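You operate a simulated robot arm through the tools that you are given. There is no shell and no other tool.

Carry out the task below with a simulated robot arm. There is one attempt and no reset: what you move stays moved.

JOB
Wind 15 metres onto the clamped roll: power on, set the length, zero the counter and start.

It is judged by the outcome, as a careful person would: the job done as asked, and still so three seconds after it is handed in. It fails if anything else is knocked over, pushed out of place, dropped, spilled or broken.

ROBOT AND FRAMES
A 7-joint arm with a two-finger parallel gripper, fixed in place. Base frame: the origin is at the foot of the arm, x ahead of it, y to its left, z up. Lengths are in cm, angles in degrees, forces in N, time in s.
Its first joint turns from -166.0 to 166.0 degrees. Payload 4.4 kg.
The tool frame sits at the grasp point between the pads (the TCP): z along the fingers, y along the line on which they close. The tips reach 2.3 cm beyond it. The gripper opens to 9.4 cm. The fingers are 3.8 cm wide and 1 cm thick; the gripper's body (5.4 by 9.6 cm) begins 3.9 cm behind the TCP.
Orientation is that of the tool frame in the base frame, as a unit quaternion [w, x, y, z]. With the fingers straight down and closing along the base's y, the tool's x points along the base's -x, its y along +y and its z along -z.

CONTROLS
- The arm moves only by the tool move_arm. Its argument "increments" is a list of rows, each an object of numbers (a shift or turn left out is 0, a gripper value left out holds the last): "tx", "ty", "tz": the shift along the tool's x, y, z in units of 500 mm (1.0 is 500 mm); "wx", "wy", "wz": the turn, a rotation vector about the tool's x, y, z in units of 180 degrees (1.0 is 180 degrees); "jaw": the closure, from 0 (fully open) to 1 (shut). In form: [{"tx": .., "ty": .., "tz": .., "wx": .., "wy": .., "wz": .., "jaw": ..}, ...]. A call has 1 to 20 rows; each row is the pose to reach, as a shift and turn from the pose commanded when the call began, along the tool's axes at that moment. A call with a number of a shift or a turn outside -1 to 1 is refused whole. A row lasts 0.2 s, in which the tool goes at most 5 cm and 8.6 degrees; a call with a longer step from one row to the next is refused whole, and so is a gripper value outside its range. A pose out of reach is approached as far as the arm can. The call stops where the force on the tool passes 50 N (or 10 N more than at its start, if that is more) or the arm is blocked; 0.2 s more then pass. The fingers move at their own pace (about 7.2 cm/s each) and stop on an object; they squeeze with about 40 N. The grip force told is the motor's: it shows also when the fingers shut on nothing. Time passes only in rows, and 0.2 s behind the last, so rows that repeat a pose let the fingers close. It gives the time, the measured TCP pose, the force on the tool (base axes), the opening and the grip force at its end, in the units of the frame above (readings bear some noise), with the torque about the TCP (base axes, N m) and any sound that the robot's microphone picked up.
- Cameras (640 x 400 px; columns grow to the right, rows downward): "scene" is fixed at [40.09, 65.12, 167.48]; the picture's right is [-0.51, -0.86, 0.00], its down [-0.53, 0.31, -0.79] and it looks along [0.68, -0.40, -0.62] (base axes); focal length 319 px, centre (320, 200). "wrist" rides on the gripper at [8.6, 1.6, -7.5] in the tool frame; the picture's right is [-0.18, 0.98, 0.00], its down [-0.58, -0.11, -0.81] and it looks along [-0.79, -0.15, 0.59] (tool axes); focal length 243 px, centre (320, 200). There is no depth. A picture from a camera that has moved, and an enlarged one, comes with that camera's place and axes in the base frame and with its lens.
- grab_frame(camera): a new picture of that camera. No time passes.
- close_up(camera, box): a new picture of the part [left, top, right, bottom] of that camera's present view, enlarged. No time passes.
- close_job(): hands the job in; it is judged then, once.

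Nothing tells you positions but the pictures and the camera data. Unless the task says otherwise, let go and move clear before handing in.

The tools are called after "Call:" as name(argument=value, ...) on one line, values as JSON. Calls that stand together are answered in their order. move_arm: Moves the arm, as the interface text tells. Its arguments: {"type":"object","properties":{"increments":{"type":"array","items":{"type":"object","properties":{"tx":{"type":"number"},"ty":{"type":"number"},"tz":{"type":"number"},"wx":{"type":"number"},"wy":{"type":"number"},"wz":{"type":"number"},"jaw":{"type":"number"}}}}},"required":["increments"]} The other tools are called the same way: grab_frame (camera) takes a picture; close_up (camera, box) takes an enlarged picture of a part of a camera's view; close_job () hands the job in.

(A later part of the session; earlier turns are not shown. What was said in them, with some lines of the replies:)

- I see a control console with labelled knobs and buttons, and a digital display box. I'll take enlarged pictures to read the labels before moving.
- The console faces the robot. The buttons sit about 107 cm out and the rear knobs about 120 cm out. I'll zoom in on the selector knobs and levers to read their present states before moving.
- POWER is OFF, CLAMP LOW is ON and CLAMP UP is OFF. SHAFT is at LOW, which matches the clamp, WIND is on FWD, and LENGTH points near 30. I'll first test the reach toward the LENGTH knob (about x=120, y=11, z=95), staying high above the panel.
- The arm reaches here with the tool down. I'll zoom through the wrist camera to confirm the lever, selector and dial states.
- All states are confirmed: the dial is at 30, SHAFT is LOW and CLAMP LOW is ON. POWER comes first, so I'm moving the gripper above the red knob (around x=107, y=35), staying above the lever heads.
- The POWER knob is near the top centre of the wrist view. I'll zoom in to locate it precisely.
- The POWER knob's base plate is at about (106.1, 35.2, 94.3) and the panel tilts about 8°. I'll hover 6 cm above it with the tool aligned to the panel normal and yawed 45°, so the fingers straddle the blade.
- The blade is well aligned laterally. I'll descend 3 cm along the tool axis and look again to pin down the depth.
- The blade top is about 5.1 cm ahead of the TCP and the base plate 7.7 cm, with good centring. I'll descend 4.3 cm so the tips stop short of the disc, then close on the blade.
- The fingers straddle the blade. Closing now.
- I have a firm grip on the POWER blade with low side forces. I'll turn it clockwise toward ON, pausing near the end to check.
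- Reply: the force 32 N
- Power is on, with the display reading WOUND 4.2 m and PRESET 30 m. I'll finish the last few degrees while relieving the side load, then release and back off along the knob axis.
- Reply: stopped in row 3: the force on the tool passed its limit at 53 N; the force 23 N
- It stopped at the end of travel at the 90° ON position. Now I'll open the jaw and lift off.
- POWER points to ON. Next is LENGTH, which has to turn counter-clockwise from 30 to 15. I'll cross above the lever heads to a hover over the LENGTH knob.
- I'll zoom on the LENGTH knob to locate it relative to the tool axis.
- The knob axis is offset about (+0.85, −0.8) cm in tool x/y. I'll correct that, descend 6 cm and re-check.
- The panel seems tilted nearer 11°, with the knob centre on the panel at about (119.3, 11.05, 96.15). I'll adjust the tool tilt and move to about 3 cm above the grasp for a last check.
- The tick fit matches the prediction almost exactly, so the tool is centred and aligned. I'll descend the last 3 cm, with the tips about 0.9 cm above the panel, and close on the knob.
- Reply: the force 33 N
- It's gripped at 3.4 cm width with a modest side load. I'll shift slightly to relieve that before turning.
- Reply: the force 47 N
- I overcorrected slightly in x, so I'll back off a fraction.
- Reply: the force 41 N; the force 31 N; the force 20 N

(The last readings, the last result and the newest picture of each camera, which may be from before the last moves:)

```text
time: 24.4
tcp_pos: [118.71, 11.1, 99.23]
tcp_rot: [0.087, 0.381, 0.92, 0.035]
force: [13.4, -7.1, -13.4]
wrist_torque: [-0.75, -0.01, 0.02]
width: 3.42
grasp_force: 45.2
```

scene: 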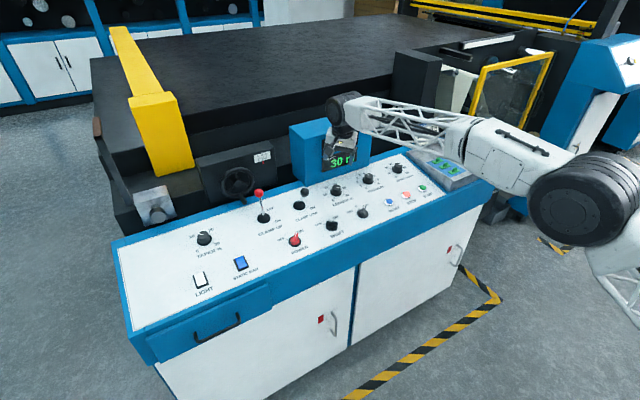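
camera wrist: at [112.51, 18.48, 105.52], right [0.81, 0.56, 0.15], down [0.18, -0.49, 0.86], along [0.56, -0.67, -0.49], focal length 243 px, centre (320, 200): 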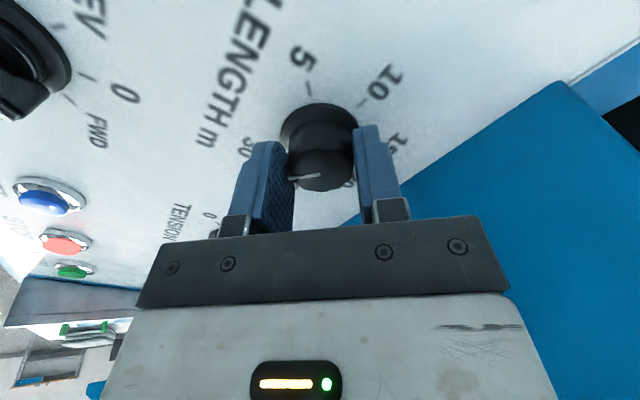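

Side forces are low now. I'll turn counter-clockwise in stages, watching the preset display.

Call:
move_arm(increments=[{"wz": -0.0375, "jaw": 1.0}, {"wz": -0.075}, {"wz": -0.1125}, {"wz": -0.15}, {"wz": -0.15}])

Call:
close_up(camera="scene", box=[280, 100, 400, 220])

Call:
grab_frame(camera="wrist")

```text
time: 25.6
tcp_pos: [118.66, 11.1, 99.14]
tcp_rot: [0.093, 0.157, 0.983, 0.014]
force: [7.8, -19.1, -12.8]
wrist_torque: [-0.74, 0.29, -0.2]
width: 3.41
grasp_force: 44.9
```

```text
3.33 times, centred on (340, 160) of scene
camera zoom: at [40.09, 65.12, 167.48], right [-0.51, -0.86, 0.0], down [-0.53, 0.31, -0.79], along [0.68, -0.4, -0.62], focal length 1063 px, centre (253, 333)
```

zoom: 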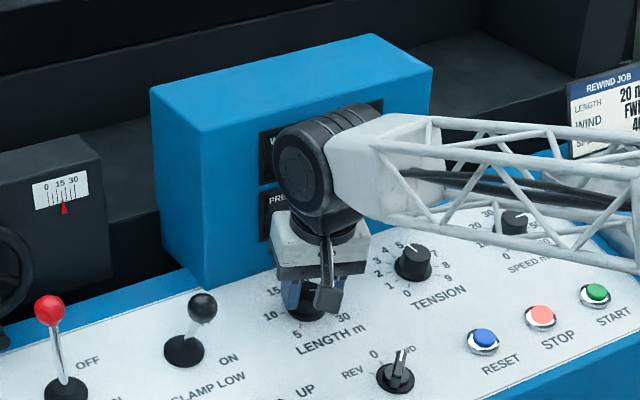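

```text
taken
camera wrist: at [109.79, 15.35, 105.02], right [0.47, 0.88, 0.09], down [0.36, -0.28, 0.89], along [0.81, -0.39, -0.45], focal length 243 px, centre (320, 200)
```

wrist: 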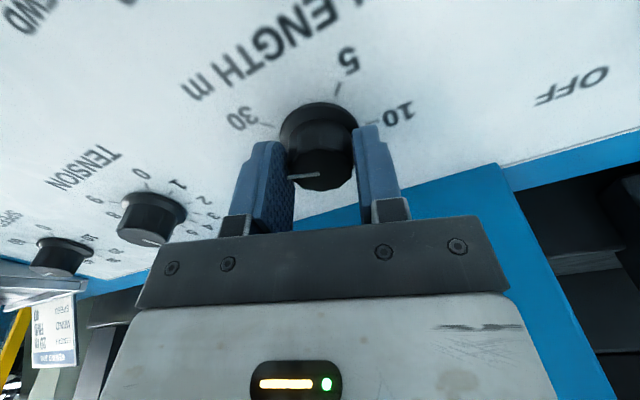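

The knob is turning with the gripper. I'll continue another 54°.

Call:
move_arm(increments=[{"wz": -0.0375, "jaw": 1.0}, {"wz": -0.075}, {"wz": -0.1125}, {"wz": -0.15}, {"wz": -0.1875}, {"wz": -0.225}, {"wz": -0.2625}, {"wz": -0.3}, {"wz": -0.3}])

Call:
grab_frame(camera="wrist")

Call:
close_up(camera="scene", box=[280, 100, 400, 220])

```text
time: 27.2
tcp_pos: [118.65, 10.84, 99.23]
tcp_rot: [0.09, -0.255, 0.962, -0.025]
force: [6.3, -8.3, 0.3]
wrist_torque: [0.17, 0.1, 0.03]
width: 3.43
grasp_force: 45.5
stopped in row 8: the force on the tool passed its limit at 51 N (the readings are from after the stop); the commanded pose is now the measured one
```

```text
taken
camera wrist: at [109.21, 8.13, 104.93], right [-0.32, 0.95, -0.06], down [0.4, 0.19, 0.9], along [0.86, 0.26, -0.44], focal length 243 px, centre (320, 200)
```

wrist: 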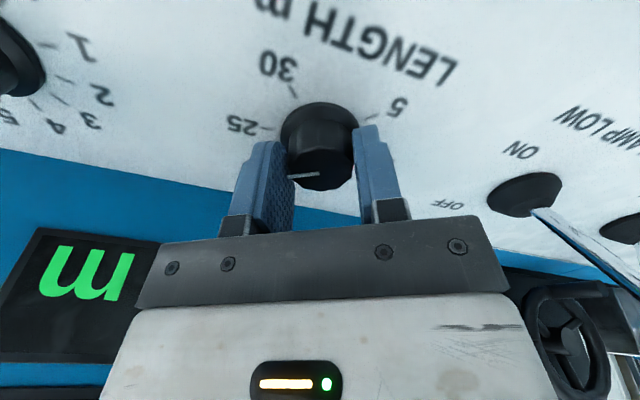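

```text
3.33 times, centred on (340, 160) of scene
camera zoom: at [40.09, 65.12, 167.48], right [-0.51, -0.86, 0.0], down [-0.53, 0.31, -0.79], along [0.68, -0.4, -0.62], focal length 1063 px, centre (253, 333)
```

zoom: 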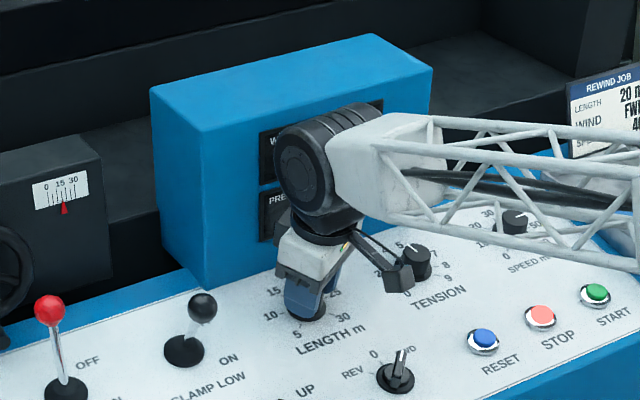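

The knob turned about 75°, to roughly 23 m. I'll release, rotate the open gripper back around the knob and take a second grip.

Call:
move_arm(increments=[{"jaw": 0.7}, {"jaw": 0.4}, {"jaw": 0.3}, {"jaw": 0.3}, {"jaw": 0.3}])

Call:
grab_frame(camera="wrist")

```text
time: 28.4
tcp_pos: [118.71, 11.03, 99.13]
tcp_rot: [0.09, -0.254, 0.963, -0.025]
force: [-0.3, -0.2, 0.1]
wrist_torque: [-0.01, 0.02, 0.01]
width: 6.57
grasp_force: 0.0
```

```text
taken
camera wrist: at [109.19, 8.18, 104.95], right [-0.32, 0.95, -0.06], down [0.4, 0.19, 0.9], along [0.86, 0.26, -0.44], focal length 243 px, centre (320, 200)
```

wrist: 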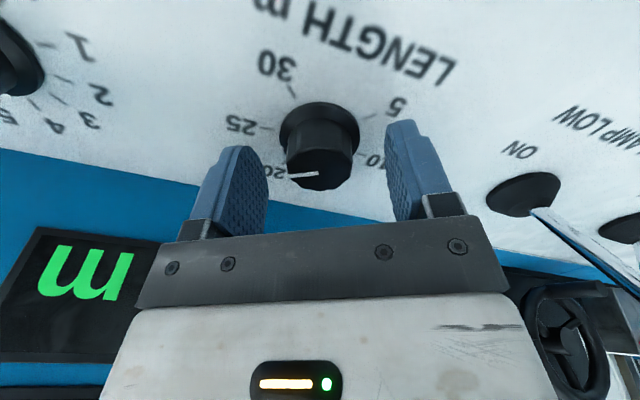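

Call:
move_arm(increments=[{"tx": -0.0005, "ty": -0.0012, "wz": 0.037, "jaw": 0.3}, {"tx": -0.0005, "ty": -0.0012, "wz": 0.074}, {"tx": -0.0005, "ty": -0.0012, "wz": 0.111}, {"tx": -0.0005, "ty": -0.0012, "wz": 0.148}, {"tx": -0.0005, "ty": -0.0012, "wz": 0.185}, {"tx": -0.0005, "ty": -0.0012, "wz": 0.222}, {"tx": -0.0005, "ty": -0.0012, "wz": 0.259}, {"tx": -0.0005, "ty": -0.0012, "wz": 0.296}, {"tx": -0.0005, "ty": -0.0012, "wz": 0.333}, {"tx": -0.0005, "ty": -0.0012, "wz": 0.37}, {"tx": -0.0005, "ty": -0.0012, "wz": 0.407}, {"tx": -0.0005, "ty": -0.0012, "wz": 0.443}, {"tx": -0.0005, "ty": -0.0012, "wz": 0.443}])

Call:
grab_frame(camera="wrist")

Call:
close_up(camera="scene", box=[300, 120, 380, 200])

```text
time: 31.2
tcp_pos: [118.72, 10.91, 99.24]
tcp_rot: [0.086, 0.423, 0.901, 0.039]
force: [0.4, 0.8, -1.0]
wrist_torque: [0.02, -0.02, -0.01]
width: 6.59
grasp_force: 0.1
```

```text
taken
camera wrist: at [113.24, 18.71, 105.7], right [0.86, 0.49, 0.16], down [0.13, -0.52, 0.85], along [0.5, -0.71, -0.51], focal length 243 px, centre (320, 200)
```

wrist: 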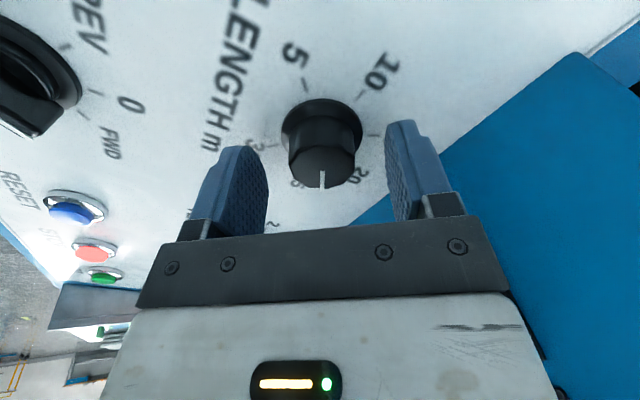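

```text
5.00 times, centred on (340, 160) of scene
camera zoom: at [40.09, 65.12, 167.48], right [-0.51, -0.86, 0.0], down [-0.53, 0.31, -0.79], along [0.68, -0.4, -0.62], focal length 1595 px, centre (220, 400)
```

zoom: 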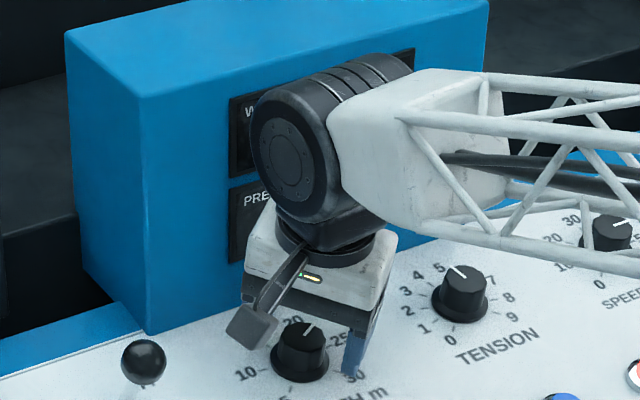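

Call:
close_up(camera="wrist", box=[240, 80, 400, 200])

Call:
close_up(camera="scene", box=[320, 170, 360, 200])

```text
3.33 times, centred on (320, 140) of wrist
camera zoom: at [113.24, 18.71, 105.7], right [0.86, 0.49, 0.16], down [0.13, -0.52, 0.85], along [0.5, -0.71, -0.51], focal length 809 px, centre (320, 400)
```

zoom: 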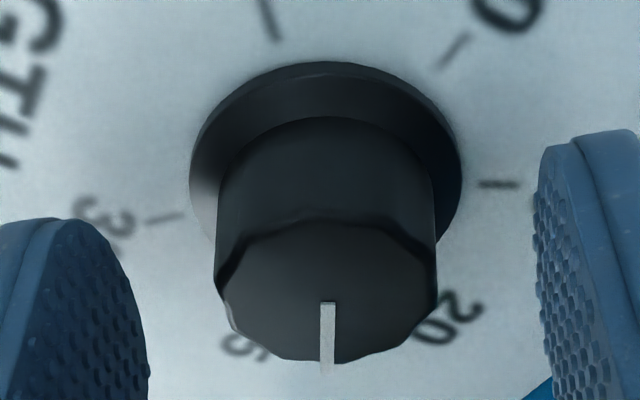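

```text
13.33 times, centred on (340, 185) of scene
camera zoom: at [40.09, 65.12, 167.48], right [-0.51, -0.86, 0.0], down [-0.53, 0.31, -0.79], along [0.68, -0.4, -0.62], focal length 4254 px, centre (53, 400)
```

zoom: 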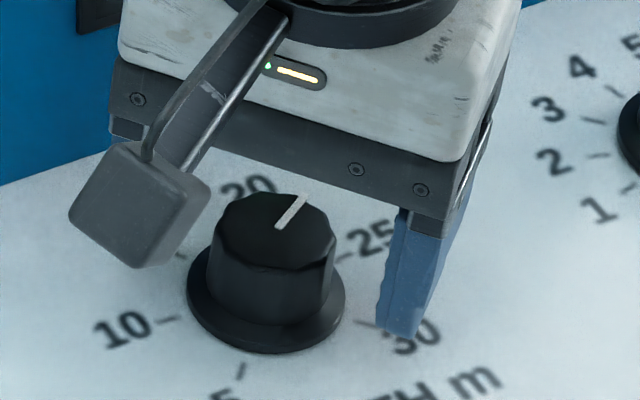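

The pointer is at about 61° right of up, which reads about 23.1 m, so about 88° remain. I'll nudge to centre and grip again.

Call:
move_arm(increments=[{"ty": 0.0015, "jaw": 0.5}, {"ty": 0.0015, "jaw": 0.8}, {"ty": 0.0015, "jaw": 1.0}, {"ty": 0.0015, "jaw": 1.0}, {"ty": 0.0015, "jaw": 1.0}])

```text
time: 32.4
tcp_pos: [118.85, 10.99, 99.16]
tcp_rot: [0.086, 0.422, 0.902, 0.039]
force: [28.0, 19.8, -2.0]
wrist_torque: [-0.02, -0.26, 0.03]
width: 3.44
grasp_force: 44.7
```

Call:
move_arm(increments=[{"ty": 0.001}, {"ty": 0.001}])

```text
time: 33.0
tcp_pos: [118.77, 10.99, 99.21]
tcp_rot: [0.086, 0.422, 0.902, 0.039]
force: [8.6, 24.0, 0.2]
wrist_torque: [-0.03, 0.24, 0.02]
width: 3.5
grasp_force: 44.9
```

Call:
move_arm(increments=[{"wz": -0.035, "jaw": 1.0}, {"wz": -0.07}, {"wz": -0.105}, {"wz": -0.14}, {"wz": -0.162}, {"wz": -0.162}])

```text
time: 34.4
tcp_pos: [118.71, 11.02, 99.26]
tcp_rot: [0.093, 0.182, 0.979, 0.015]
force: [-11.5, 17.1, 2.6]
wrist_torque: [-0.05, 0.36, -0.01]
width: 3.48
grasp_force: 45.1
```

Call:
move_arm(increments=[{"wz": -0.035, "jaw": 1.0}, {"wz": -0.07}, {"wz": -0.105}, {"wz": -0.14}, {"wz": -0.162}, {"wz": -0.162}])

```text
time: 35.8
tcp_pos: [118.78, 10.89, 99.32]
tcp_rot: [0.094, -0.071, 0.993, -0.008]
force: [8.7, 16.4, -1.4]
wrist_torque: [0.73, -0.36, 0.15]
width: 3.47
grasp_force: 45.2
```

Call:
move_arm(increments=[{"wz": -0.035, "jaw": 1.0}, {"wz": -0.07}, {"wz": -0.105}, {"wz": -0.14}, {"wz": -0.162}, {"wz": -0.162}])

Call:
grab_frame(camera="wrist")

```text
time: 37.2
tcp_pos: [118.75, 10.9, 99.22]
tcp_rot: [0.088, -0.319, 0.943, -0.031]
force: [17.2, 4.9, -1.0]
wrist_torque: [0.5, -0.05, 0.09]
width: 3.48
grasp_force: 44.7
```

```text
taken
camera wrist: at [109.79, 7.09, 105.08], right [-0.44, 0.89, -0.09], down [0.37, 0.27, 0.89], along [0.82, 0.36, -0.45], focal length 243 px, centre (320, 200)
```

wrist: 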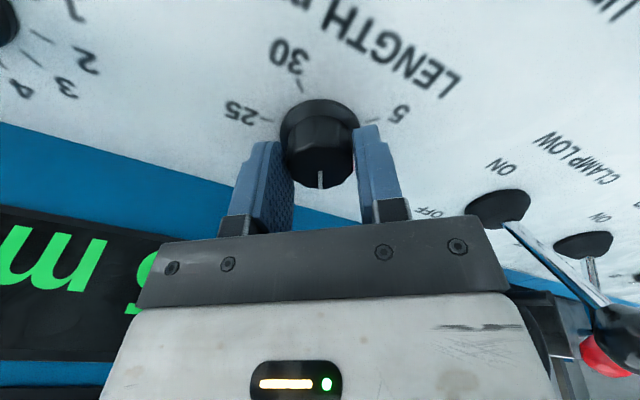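

Total turn is now about 162°. I'll release, back off along the knob axis, then check the display and pointer.

Call:
move_arm(increments=[{"jaw": 0.8}, {"jaw": 0.6}, {"jaw": 0.3}, {"jaw": 0.3}, {"jaw": 0.3}])

Call:
move_arm(increments=[{"tz": -0.04}, {"tz": -0.09}, {"tz": -0.15}, {"tz": -0.21}, {"tz": -0.27}, {"tz": -0.27}])

Call:
grab_frame(camera="wrist")

Call:
close_up(camera="scene", box=[280, 90, 400, 210])

```text
time: 38.4
tcp_pos: [118.71, 10.99, 99.24]
tcp_rot: [0.089, -0.318, 0.943, -0.031]
force: [-0.2, -0.3, 0.2]
wrist_torque: [-0.04, -0.02, -0.01]
width: 6.56
grasp_force: 0.0
```

```text
time: 39.8
tcp_pos: [116.19, 11.03, 112.51]
tcp_rot: [0.089, -0.318, 0.943, -0.031]
force: [0.0, 0.3, 0.2]
wrist_torque: [-0.01, 0.05, 0.02]
width: 6.56
grasp_force: 0.1
```

```text
taken
camera wrist: at [107.26, 7.05, 118.39], right [-0.44, 0.89, -0.09], down [0.37, 0.27, 0.89], along [0.82, 0.36, -0.45], focal length 243 px, centre (320, 200)
```

wrist: 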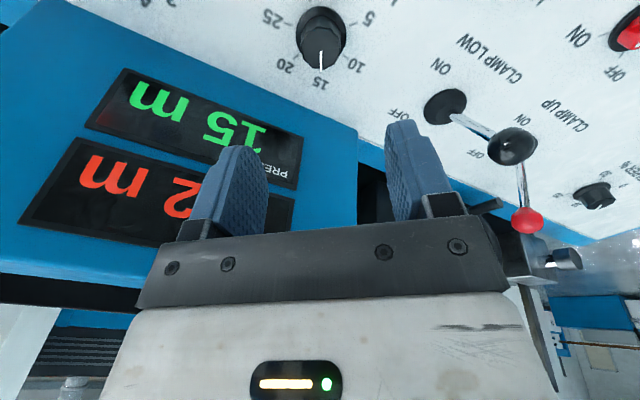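

```text
3.33 times, centred on (340, 150) of scene
camera zoom: at [40.09, 65.12, 167.48], right [-0.51, -0.86, 0.0], down [-0.53, 0.31, -0.79], along [0.68, -0.4, -0.62], focal length 1063 px, centre (253, 367)
```

zoom: 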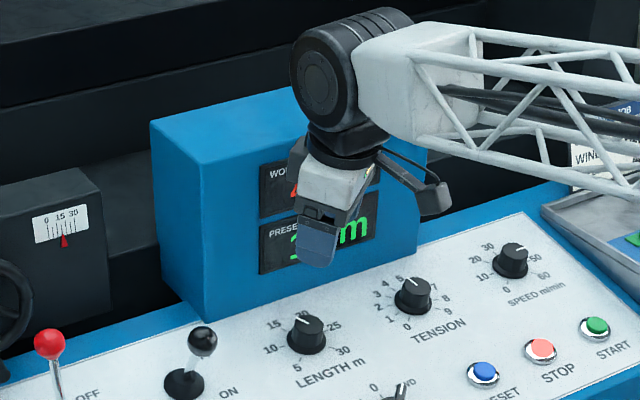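

PRESET reads 15 m. I'll check the pointer against the 15 tick in close-up, and look at the speed and wind knobs and the buttons.

Call:
close_up(camera="wrist", box=[270, 0, 390, 100])

Call:
close_up(camera="scene", box=[312, 175, 360, 205])

Call:
close_up(camera="scene", box=[375, 170, 439, 210])

```text
4.00 times, centred on (330, 50) of wrist
camera zoom: at [107.26, 7.05, 118.39], right [-0.44, 0.89, -0.09], down [0.37, 0.27, 0.89], along [0.82, 0.36, -0.45], focal length 970 px, centre (280, 800)
```

zoom: 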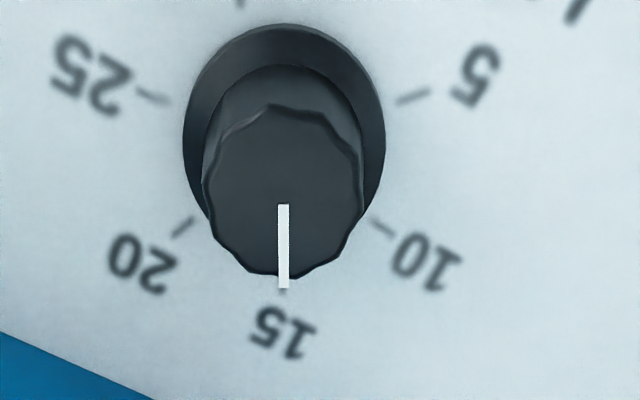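

```text
13.33 times, centred on (336, 190) of scene
camera zoom: at [40.09, 65.12, 167.48], right [-0.51, -0.86, 0.0], down [-0.53, 0.31, -0.79], along [0.68, -0.4, -0.62], focal length 4254 px, centre (107, 333)
```

zoom: 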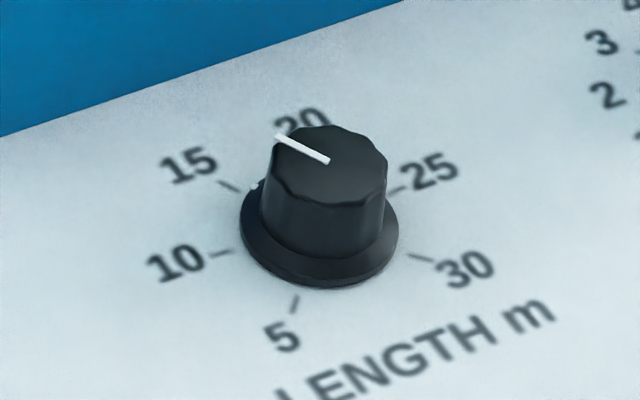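

```text
10.00 times, centred on (407, 190) of scene
camera zoom: at [40.09, 65.12, 167.48], right [-0.51, -0.86, 0.0], down [-0.53, 0.31, -0.79], along [0.68, -0.4, -0.62], focal length 3190 px, centre (-550, 300)
```

zoom: 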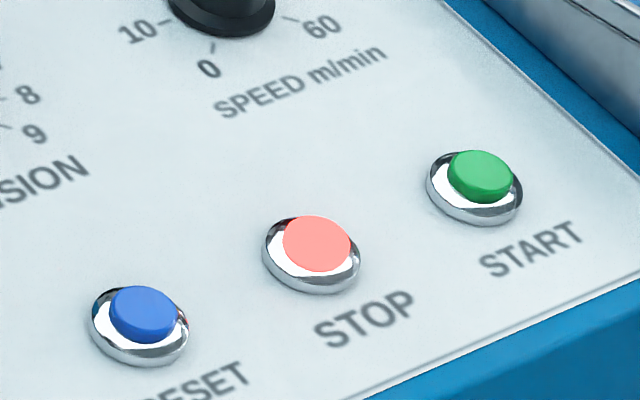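

LENGTH is set at 15 and the STOP lamp is lit, so the machine is powered and idle. Next is RESET: I'll close the fingers and hover above the blue button at about (107, −3.8).

Call:
move_arm(increments=[{"tx": 0.062, "ty": -0.0146, "tz": 0.0, "wz": 0.0346, "jaw": 0.6}, {"tx": 0.1242, "ty": -0.0292, "tz": 0.008, "wz": 0.0693, "jaw": 1.0}, {"tx": 0.1864, "ty": -0.0438, "tz": 0.016, "wz": 0.1039, "jaw": 1.0}, {"tx": 0.2485, "ty": -0.0583, "tz": 0.026, "wz": 0.1385, "jaw": 1.0}, {"tx": 0.3106, "ty": -0.0729, "tz": 0.036, "wz": 0.1732, "jaw": 1.0}, {"tx": 0.3727, "ty": -0.0875, "tz": 0.0444, "wz": 0.2078, "jaw": 1.0}, {"tx": 0.3727, "ty": -0.0875, "tz": 0.0444, "wz": 0.2078, "jaw": 1.0}])

Call:
grab_frame(camera="wrist")

Call:
close_up(camera="scene", box=[280, 90, 440, 220])

```text
time: 41.4
tcp_pos: [104.8, -3.69, 107.84]
tcp_rot: [0.094, 0.002, 0.996, -0.002]
force: [-1.0, 0.5, 0.1]
wrist_torque: [-0.03, 0.04, 0.03]
width: 0.0
grasp_force: 39.6
```

```text
taken
camera wrist: at [94.96, -2.03, 113.62], right [0.18, 0.98, 0.03], down [0.42, -0.11, 0.9], along [0.89, -0.15, -0.43], focal length 243 px, centre (320, 200)
```

wrist: 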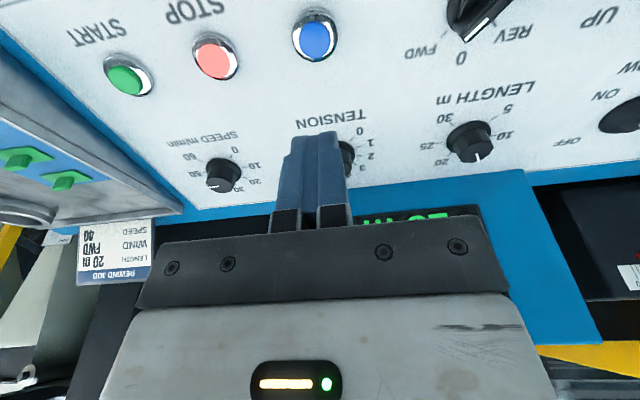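

```text
3.08 times, centred on (360, 155) of scene
camera zoom: at [40.09, 65.12, 167.48], right [-0.51, -0.86, 0.0], down [-0.53, 0.31, -0.79], along [0.68, -0.4, -0.62], focal length 982 px, centre (197, 338)
```

zoom: 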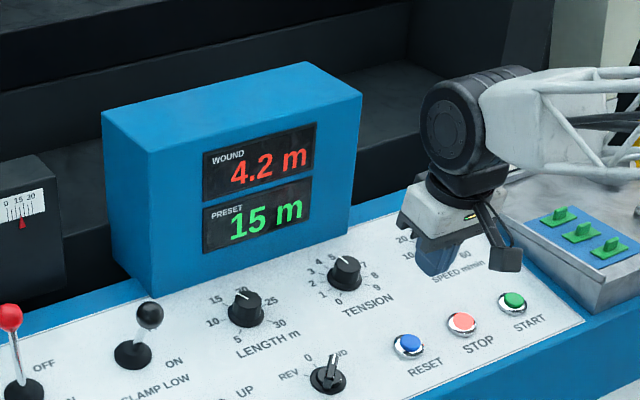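

Display confirms WOUND 4.2 m and PRESET 15 m. I'll zoom in on the RESET button to get its position.

Call:
close_up(camera="wrist", box=[256, 0, 384, 80])

Call:
close_up(camera="wrist", box=[80, 0, 272, 120])

```text
5.00 times, centred on (320, 40) of wrist
camera zoom: at [94.96, -2.03, 113.62], right [0.18, 0.98, 0.03], down [0.42, -0.11, 0.9], along [0.89, -0.15, -0.43], focal length 1213 px, centre (320, 1000)
```

zoom: 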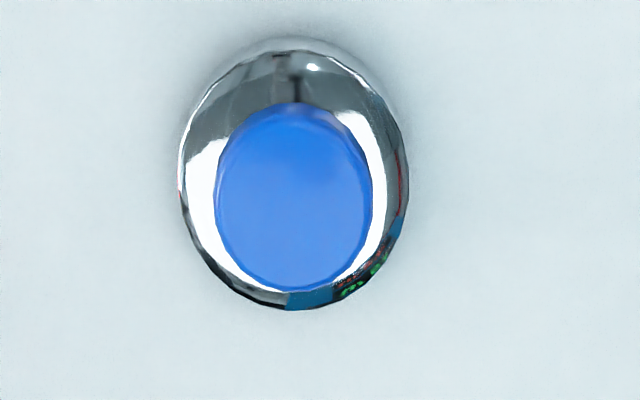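

```text
3.33 times, centred on (176, 60) of wrist
camera zoom: at [94.96, -2.03, 113.62], right [0.18, 0.98, 0.03], down [0.42, -0.11, 0.9], along [0.89, -0.15, -0.43], focal length 809 px, centre (800, 667)
```

zoom: 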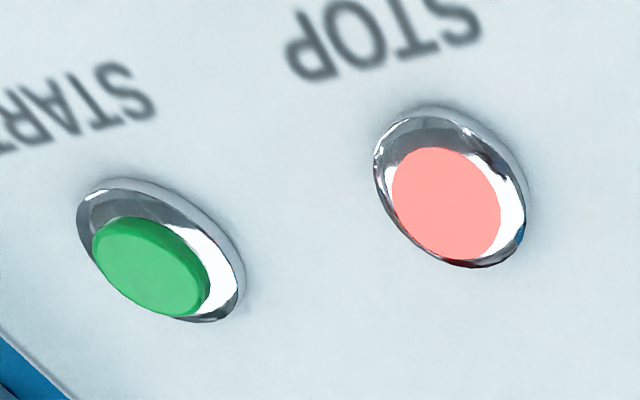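

Call:
move_arm(increments=[{"tx": 0.008, "ty": -0.0014, "tz": 0.045}, {"tx": 0.016, "ty": -0.0028, "tz": 0.095}, {"tx": 0.0226, "ty": -0.004, "tz": 0.14}, {"tx": 0.0226, "ty": -0.004, "tz": 0.14}])

Call:
close_up(camera="wrist", box=[224, 40, 416, 160])

Call:
close_up(camera="scene", box=[350, 160, 430, 220])

```text
time: 42.4
tcp_pos: [105.02, -3.9, 100.99]
tcp_rot: [0.094, 0.001, 0.996, -0.002]
force: [-0.1, 0.1, -0.3]
wrist_torque: [0.03, -0.03, -0.01]
width: 0.0
grasp_force: 39.9
```

```text
3.33 times, centred on (320, 100) of wrist
camera zoom: at [95.22, -2.15, 106.58], right [0.18, 0.98, 0.03], down [0.42, -0.11, 0.9], along [0.89, -0.15, -0.43], focal length 809 px, centre (320, 533)
```

zoom: 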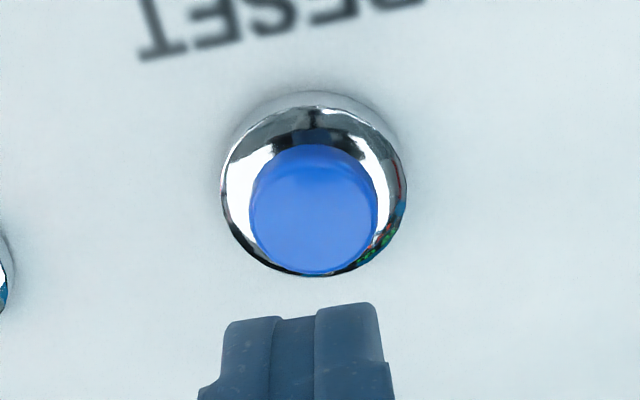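

```text
6.67 times, centred on (390, 190) of scene
camera zoom: at [40.09, 65.12, 167.48], right [-0.51, -0.86, 0.0], down [-0.53, 0.31, -0.79], along [0.68, -0.4, -0.62], focal length 2127 px, centre (-147, 267)
```

zoom: 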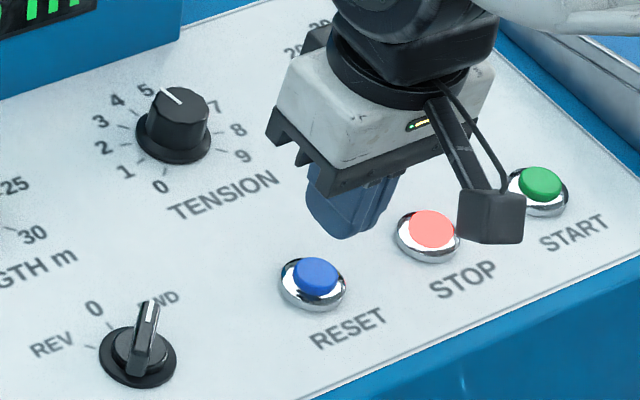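

The button is centred to within 2 mm and its cap is about 6.5 cm ahead of the TCP. I'll descend and press gently in small steps.

Call:
move_arm(increments=[{"tx": -0.002, "ty": -0.003, "tz": 0.03, "jaw": 1.0}, {"tx": -0.002, "ty": -0.003, "tz": 0.055}, {"tx": -0.002, "ty": -0.003, "tz": 0.074}, {"tx": -0.002, "ty": -0.003, "tz": 0.078}, {"tx": -0.002, "ty": -0.003, "tz": 0.081}, {"tx": -0.002, "ty": -0.003, "tz": 0.084}, {"tx": -0.002, "ty": -0.003, "tz": 0.087}])

Call:
close_up(camera="scene", box=[280, 100, 440, 220])

Call:
close_up(camera="wrist", box=[224, 60, 416, 180])

```text
time: 44.0
tcp_pos: [105.93, -4.1, 96.67]
tcp_rot: [0.094, 0.0, 0.996, -0.001]
force: [0.3, -1.1, 0.6]
wrist_torque: [0.02, -0.03, 0.0]
width: 0.0
grasp_force: 39.8
```

```text
3.33 times, centred on (360, 160) of scene
camera zoom: at [40.09, 65.12, 167.48], right [-0.51, -0.86, 0.0], down [-0.53, 0.31, -0.79], along [0.68, -0.4, -0.62], focal length 1063 px, centre (187, 333)
```

zoom: 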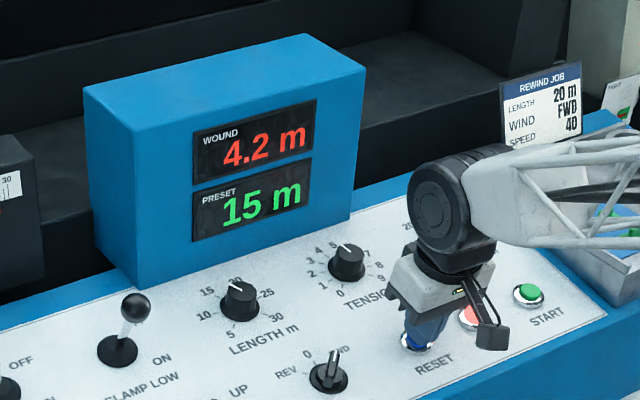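

```text
3.33 times, centred on (320, 120) of wrist
camera zoom: at [96.09, -2.35, 102.42], right [0.18, 0.98, 0.03], down [0.42, -0.11, 0.9], along [0.89, -0.15, -0.43], focal length 809 px, centre (320, 467)
```

zoom: 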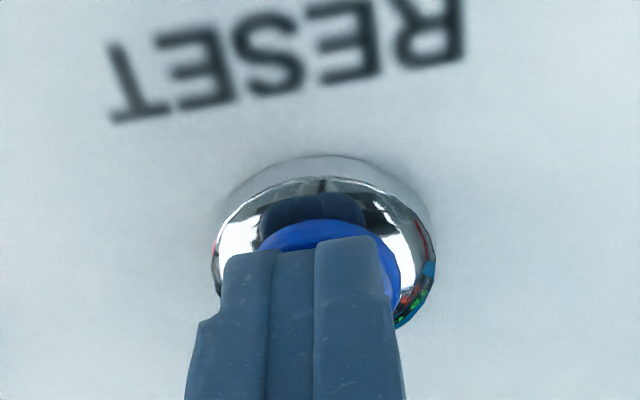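

There's no contact yet and the tip is right above the cap. I'll continue pressing in small steps.

Call:
move_arm(increments=[{"tz": 0.003, "jaw": 1.0}, {"tz": 0.006}, {"tz": 0.009}, {"tz": 0.012}, {"tz": 0.012}])

Call:
close_up(camera="scene", box=[280, 100, 440, 220])

```text
time: 45.2
tcp_pos: [106.03, -4.04, 96.47]
tcp_rot: [0.096, 0.001, 0.995, -0.002]
force: [-21.3, 7.1, 34.4]
wrist_torque: [0.24, 0.66, 0.0]
width: 0.01
grasp_force: 39.8
heard: click
```

```text
3.33 times, centred on (360, 160) of scene
camera zoom: at [40.09, 65.12, 167.48], right [-0.51, -0.86, 0.0], down [-0.53, 0.31, -0.79], along [0.68, -0.4, -0.62], focal length 1063 px, centre (187, 333)
```

zoom: 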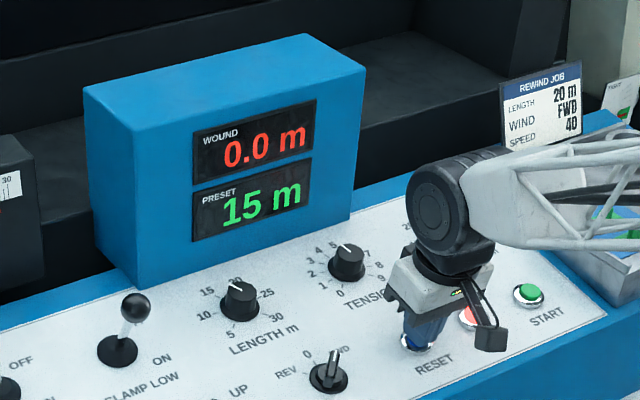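

RESET clicked and WOUND now reads 0.0 m. I'll back off and move over START, keeping well above STOP.

Call:
move_arm(increments=[{"tz": -0.04}, {"tz": -0.09}, {"tz": -0.14}, {"ty": -0.06, "tz": -0.16}, {"ty": -0.14, "tz": -0.16}, {"ty": -0.22, "tz": -0.16}, {"ty": -0.28, "tz": -0.16}, {"ty": -0.332, "tz": -0.16}, {"ty": -0.332, "tz": -0.16}])

Call:
close_up(camera="wrist", box=[224, 20, 416, 140])

Call:
grab_frame(camera="scene")

```text
time: 47.2
tcp_pos: [104.47, -20.59, 103.98]
tcp_rot: [0.095, 0.001, 0.995, 0.0]
force: [0.1, 0.0, 0.2]
wrist_torque: [-0.01, -0.02, -0.01]
width: 0.01
grasp_force: 39.8
```

```text
3.33 times, centred on (320, 80) of wrist
camera zoom: at [94.74, -18.92, 109.76], right [0.18, 0.98, 0.03], down [0.42, -0.11, 0.9], along [0.89, -0.15, -0.43], focal length 809 px, centre (320, 600)
```

zoom: 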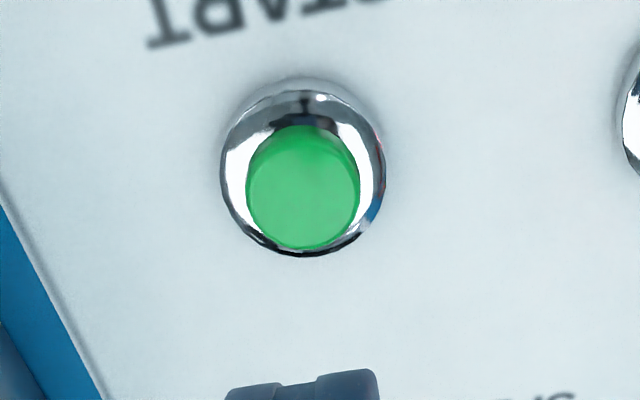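

```text
taken
```

scene: 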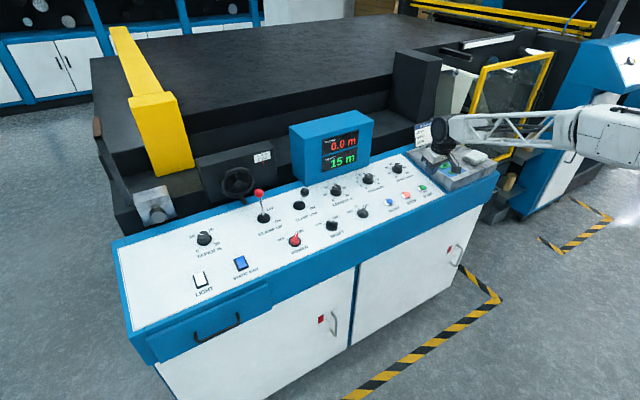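

START is about 0.4 cm to the right of the tool axis. I'll correct that and descend to just above the cap.

Call:
move_arm(increments=[{"tx": -0.0016, "ty": -0.0076, "tz": 0.04, "jaw": 1.0}, {"tx": -0.0016, "ty": -0.0076, "tz": 0.085}, {"tx": -0.0016, "ty": -0.0076, "tz": 0.12}, {"tx": -0.0016, "ty": -0.0076, "tz": 0.14}, {"tx": -0.0016, "ty": -0.0076, "tz": 0.14}])

Call:
close_up(camera="wrist", box=[224, 60, 416, 180])

Call:
close_up(camera="scene", box=[290, 110, 450, 210])

```text
time: 48.4
tcp_pos: [105.97, -21.05, 97.15]
tcp_rot: [0.094, 0.001, 0.996, -0.001]
force: [-0.2, 1.0, 0.4]
wrist_torque: [0.01, -0.04, -0.01]
width: 0.01
grasp_force: 40.4
```

```text
3.33 times, centred on (320, 120) of wrist
camera zoom: at [96.09, -19.43, 102.88], right [0.18, 0.98, 0.03], down [0.42, -0.11, 0.9], along [0.89, -0.15, -0.43], focal length 809 px, centre (320, 467)
```

zoom: 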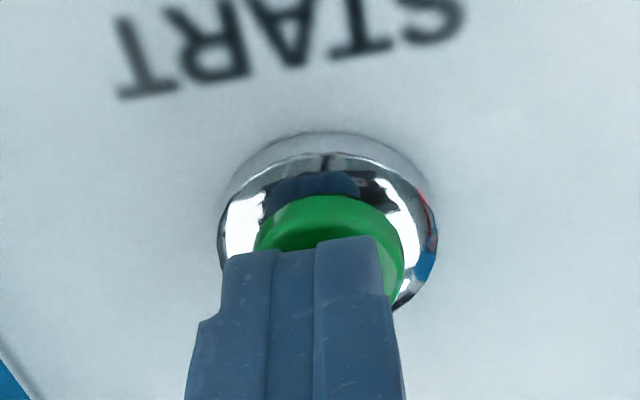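

```text
4.00 times, centred on (370, 160) of scene
camera zoom: at [40.09, 65.12, 167.48], right [-0.51, -0.86, 0.0], down [-0.53, 0.31, -0.79], along [0.68, -0.4, -0.62], focal length 1276 px, centre (120, 360)
```

zoom: 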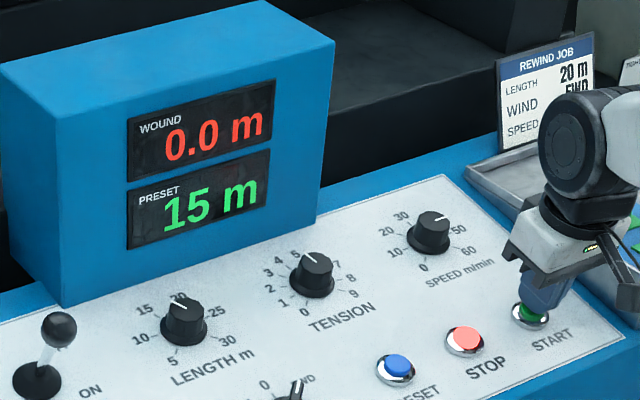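

The fingertips sit over the START cap, with WOUND at 0.0 and PRESET at 15. Pressing START gently now.

Call:
move_arm(increments=[{"tz": 0.004, "jaw": 1.0}, {"tz": 0.008}, {"tz": 0.012}, {"tz": 0.015}, {"tz": 0.018}, {"tz": 0.02}, {"tz": 0.02}])

Call:
close_up(camera="scene", box=[290, 110, 450, 210])

```text
time: 50.0
tcp_pos: [106.07, -21.07, 96.44]
tcp_rot: [0.097, 0.001, 0.995, 0.0]
force: [-28.2, -3.4, 39.6]
wrist_torque: [-0.06, 0.96, 0.01]
width: 0.0
grasp_force: 40.0
heard: click
```

```text
4.00 times, centred on (370, 160) of scene
camera zoom: at [40.09, 65.12, 167.48], right [-0.51, -0.86, 0.0], down [-0.53, 0.31, -0.79], along [0.68, -0.4, -0.62], focal length 1276 px, centre (120, 360)
```

zoom: 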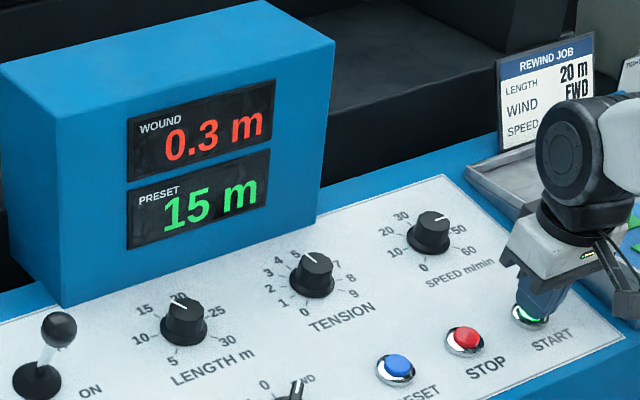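

Winding has started: WOUND is counting, the START lamp is lit and the STOP lamp is out. I'll back straight off and clear the console.

Call:
move_arm(increments=[{"tz": -0.04}, {"tz": -0.09}, {"tz": -0.14}, {"tz": -0.2}, {"tz": -0.27}, {"tz": -0.34}, {"tz": -0.4}, {"tz": -0.4}])

Call:
grab_frame(camera="scene")

Call:
grab_frame(camera="wrist")

Call:
close_up(camera="scene", box=[290, 110, 450, 210])

```text
time: 51.8
tcp_pos: [102.37, -21.12, 115.82]
tcp_rot: [0.093, 0.002, 0.996, 0.0]
force: [0.0, -0.2, 0.1]
wrist_torque: [0.01, 0.0, -0.02]
width: 0.0
grasp_force: 40.4
```

```text
taken
```

scene: 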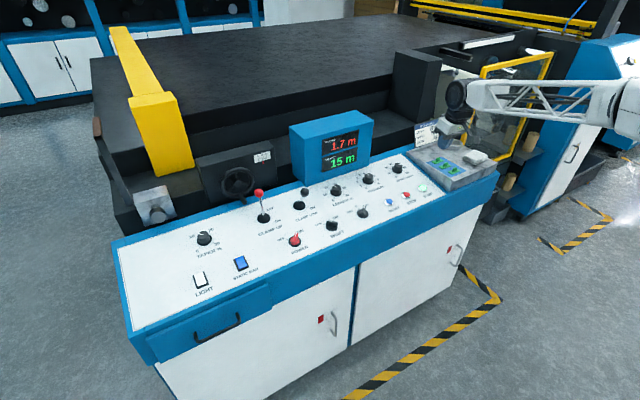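

```text
taken
camera wrist: at [92.5, -19.43, 121.54], right [0.18, 0.98, 0.03], down [0.42, -0.11, 0.9], along [0.89, -0.15, -0.43], focal length 243 px, centre (320, 200)
```

wrist: 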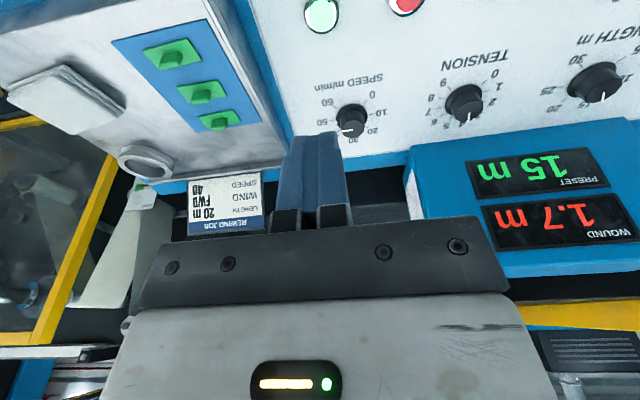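

```text
4.00 times, centred on (370, 160) of scene
camera zoom: at [40.09, 65.12, 167.48], right [-0.51, -0.86, 0.0], down [-0.53, 0.31, -0.79], along [0.68, -0.4, -0.62], focal length 1276 px, centre (120, 360)
```

zoom: 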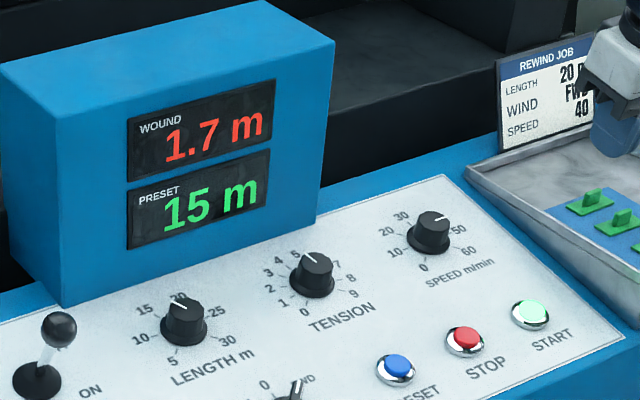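

Winding is running, at 1.7 m so far. I'll move the arm up and back, clear of the console, and let the counter run while I watch it.

Call:
move_arm(increments=[{"tx": 0.06, "tz": -0.03, "jaw": 0.8}, {"tx": 0.12, "tz": -0.06, "jaw": 0.5}, {"tx": 0.18, "tz": -0.09, "jaw": 0.3}, {"tx": 0.24, "tz": -0.12, "jaw": 0.3}, {"tx": 0.3, "tz": -0.15, "jaw": 0.3}, {"tx": 0.3, "tz": -0.15}, {"tx": 0.3, "tz": -0.15}, {"tx": 0.3, "tz": -0.15}, {"tx": 0.3, "tz": -0.15}, {"tx": 0.3, "tz": -0.15}, {"tx": 0.3, "tz": -0.15}, {"tx": 0.3, "tz": -0.15}, {"tx": 0.3, "tz": -0.15}, {"tx": 0.3, "tz": -0.15}, {"tx": 0.3, "tz": -0.15}, {"tx": 0.3, "tz": -0.15}, {"tx": 0.3, "tz": -0.15}, {"tx": 0.3, "tz": -0.15}, {"tx": 0.3, "tz": -0.15}, {"tx": 0.3, "tz": -0.15}])

Call:
close_up(camera="scene", box=[290, 110, 450, 210])

Call:
grab_frame(camera="scene")

```text
time: 56.0
tcp_pos: [85.91, -20.93, 120.21]
tcp_rot: [0.095, 0.002, 0.995, -0.001]
force: [0.1, 0.0, -0.3]
wrist_torque: [-0.02, -0.02, 0.0]
width: 6.58
grasp_force: 0.1
```

```text
4.00 times, centred on (370, 160) of scene
camera zoom: at [40.09, 65.12, 167.48], right [-0.51, -0.86, 0.0], down [-0.53, 0.31, -0.79], along [0.68, -0.4, -0.62], focal length 1276 px, centre (120, 360)
```

zoom: 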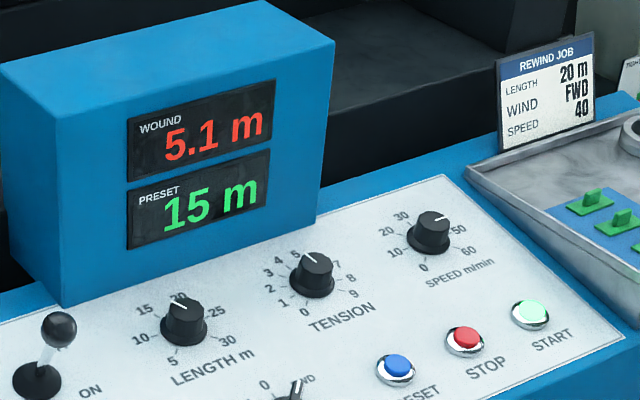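

```text
taken
```

scene: 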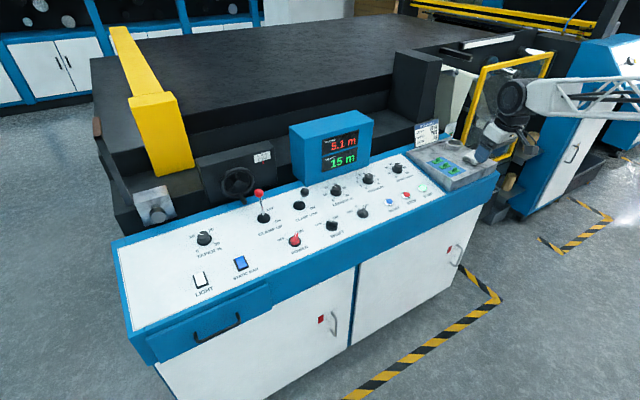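

The counter reads 5.1 m and is running steadily. I'll keep waiting with the arm clear.

Call:
move_arm(increments=[{"tz": 0}, {"tz": 0}, {"tz": 0}, {"tz": 0}, {"tz": 0}, {"tz": 0}, {"tz": 0}, {"tz": 0}, {"tz": 0}, {"tz": 0}, {"tz": 0}, {"tz": 0}, {"tz": 0}, {"tz": 0}, {"tz": 0}, {"tz": 0}, {"tz": 0}, {"tz": 0}, {"tz": 0}, {"tz": 0}])

Call:
move_arm(increments=[{"tz": 0}, {"tz": 0}, {"tz": 0}, {"tz": 0}, {"tz": 0}, {"tz": 0}, {"tz": 0}, {"tz": 0}, {"tz": 0}, {"tz": 0}, {"tz": 0}, {"tz": 0}, {"tz": 0}, {"tz": 0}, {"tz": 0}, {"tz": 0}, {"tz": 0}, {"tz": 0}, {"tz": 0}, {"tz": 0}])

Call:
close_up(camera="scene", box=[290, 110, 450, 210])

```text
time: 60.2
tcp_pos: [85.99, -20.94, 120.24]
tcp_rot: [0.094, 0.001, 0.996, -0.001]
force: [-0.5, 0.0, -0.2]
wrist_torque: [0.01, -0.01, 0.0]
width: 6.57
grasp_force: 0.1
```

```text
time: 64.4
tcp_pos: [85.93, -20.94, 120.26]
tcp_rot: [0.094, 0.001, 0.996, -0.001]
force: [1.3, 1.5, 0.5]
wrist_torque: [0.0, -0.02, -0.02]
width: 6.59
grasp_force: 0.1
```

```text
4.00 times, centred on (370, 160) of scene
camera zoom: at [40.09, 65.12, 167.48], right [-0.51, -0.86, 0.0], down [-0.53, 0.31, -0.79], along [0.68, -0.4, -0.62], focal length 1276 px, centre (120, 360)
```

zoom: 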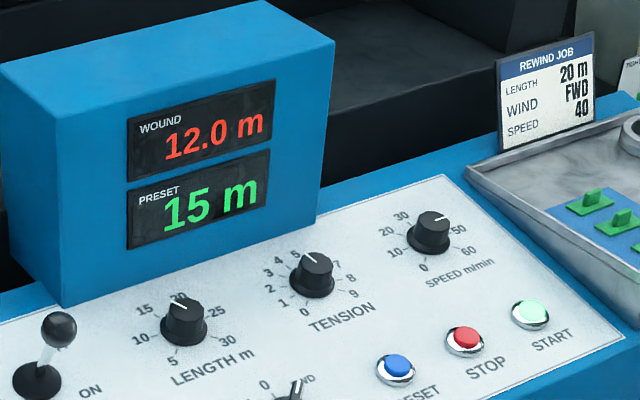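

The counter is at 12.0 m, about 4 s from the preset. I'll wait and see that it stops at 15.

Call:
move_arm(increments=[{"tz": 0}, {"tz": 0}, {"tz": 0}, {"tz": 0}, {"tz": 0}, {"tz": 0}, {"tz": 0}, {"tz": 0}, {"tz": 0}, {"tz": 0}, {"tz": 0}, {"tz": 0}, {"tz": 0}, {"tz": 0}, {"tz": 0}, {"tz": 0}, {"tz": 0}, {"tz": 0}, {"tz": 0}, {"tz": 0}])

Call:
close_up(camera="scene", box=[290, 110, 450, 210])

Call:
grab_frame(camera="scene")

```text
time: 68.6
tcp_pos: [85.94, -20.96, 120.24]
tcp_rot: [0.094, 0.0, 0.996, 0.0]
force: [0.4, -0.7, -0.3]
wrist_torque: [-0.02, 0.02, 0.0]
width: 6.6
grasp_force: 0.1
```

```text
4.00 times, centred on (370, 160) of scene
camera zoom: at [40.09, 65.12, 167.48], right [-0.51, -0.86, 0.0], down [-0.53, 0.31, -0.79], along [0.68, -0.4, -0.62], focal length 1276 px, centre (120, 360)
```

zoom: 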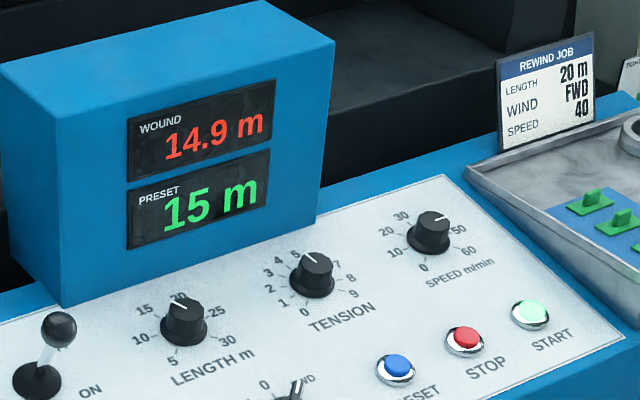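

```text
taken
```

scene: 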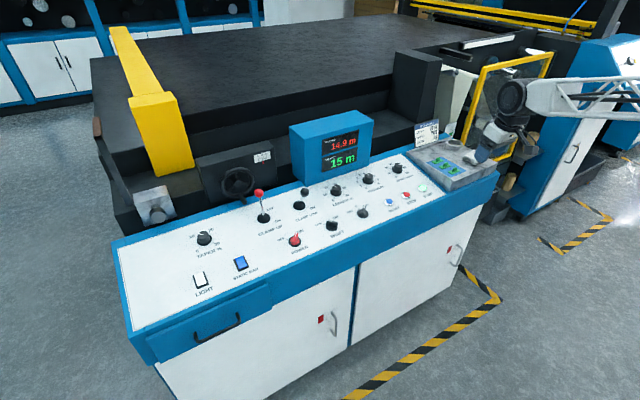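

It reads 14.9 m and is slowing as it nears the preset. I'll wait a moment more.

Call:
move_arm(increments=[{"tz": 0}, {"tz": 0}, {"tz": 0}, {"tz": 0}, {"tz": 0}, {"tz": 0}, {"tz": 0}, {"tz": 0}, {"tz": 0}, {"tz": 0}])

Call:
close_up(camera="scene", box=[290, 110, 450, 210])

Call:
close_up(camera="scene", box=[240, 170, 400, 260])

```text
time: 70.8
tcp_pos: [85.9, -20.88, 120.15]
tcp_rot: [0.094, 0.001, 0.996, -0.001]
force: [0.2, 0.6, -0.8]
wrist_torque: [-0.04, 0.03, 0.01]
width: 6.57
grasp_force: 0.1
```

```text
4.00 times, centred on (370, 160) of scene
camera zoom: at [40.09, 65.12, 167.48], right [-0.51, -0.86, 0.0], down [-0.53, 0.31, -0.79], along [0.68, -0.4, -0.62], focal length 1276 px, centre (120, 360)
```

zoom: 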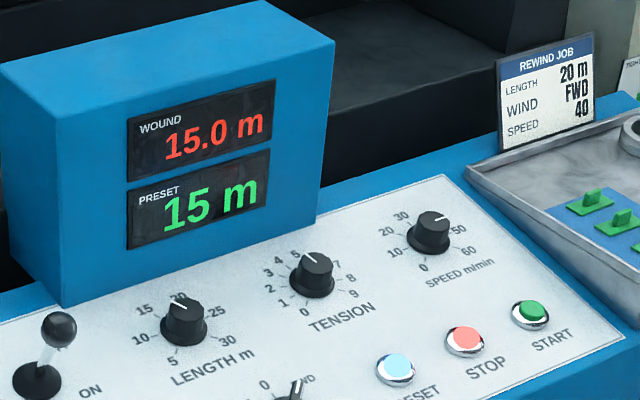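

```text
4.00 times, centred on (320, 215) of scene
camera zoom: at [40.09, 65.12, 167.48], right [-0.51, -0.86, 0.0], down [-0.53, 0.31, -0.79], along [0.68, -0.4, -0.62], focal length 1276 px, centre (320, 140)
```

zoom: 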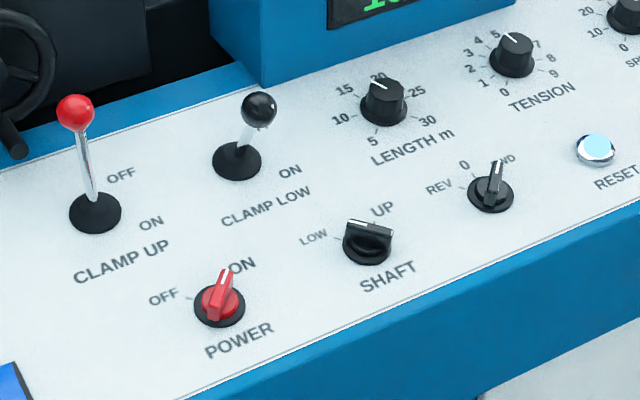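

The winder stopped by itself at WOUND 15.0 m with PRESET at 15 m. POWER is ON, all other controls are as they were, and the arm is clear, so I'm handing in.

Call:
close_job()

```text
The job is handed in.
```

The roll is wound: the counter reads 15.0 m against a 15 m preset, and the machine stopped on its own. The job is handed in.

- **Power:** turned ON.
- **Length:** turned from 30 to 15 m; the display confirmed the preset.
- **Counter:** RESET cleared it from 4.2 to 0.0 m before starting.
- **Start:** pressed once. Winding ran to 15.0 m, and the STOP and RESET lamps are now lit.

The lower clamp was already on, and the shaft selector was already at LOW to match it. The winding direction was already forward, so I left those three as they were.

The job card on the console says 20 m, forward, speed 40. I followed your 15 m, and I left the speed dial where it was, at about 50 m/min, since you didn't ask for it to change.

Nothing else was moved, and the arm is clear of the console.
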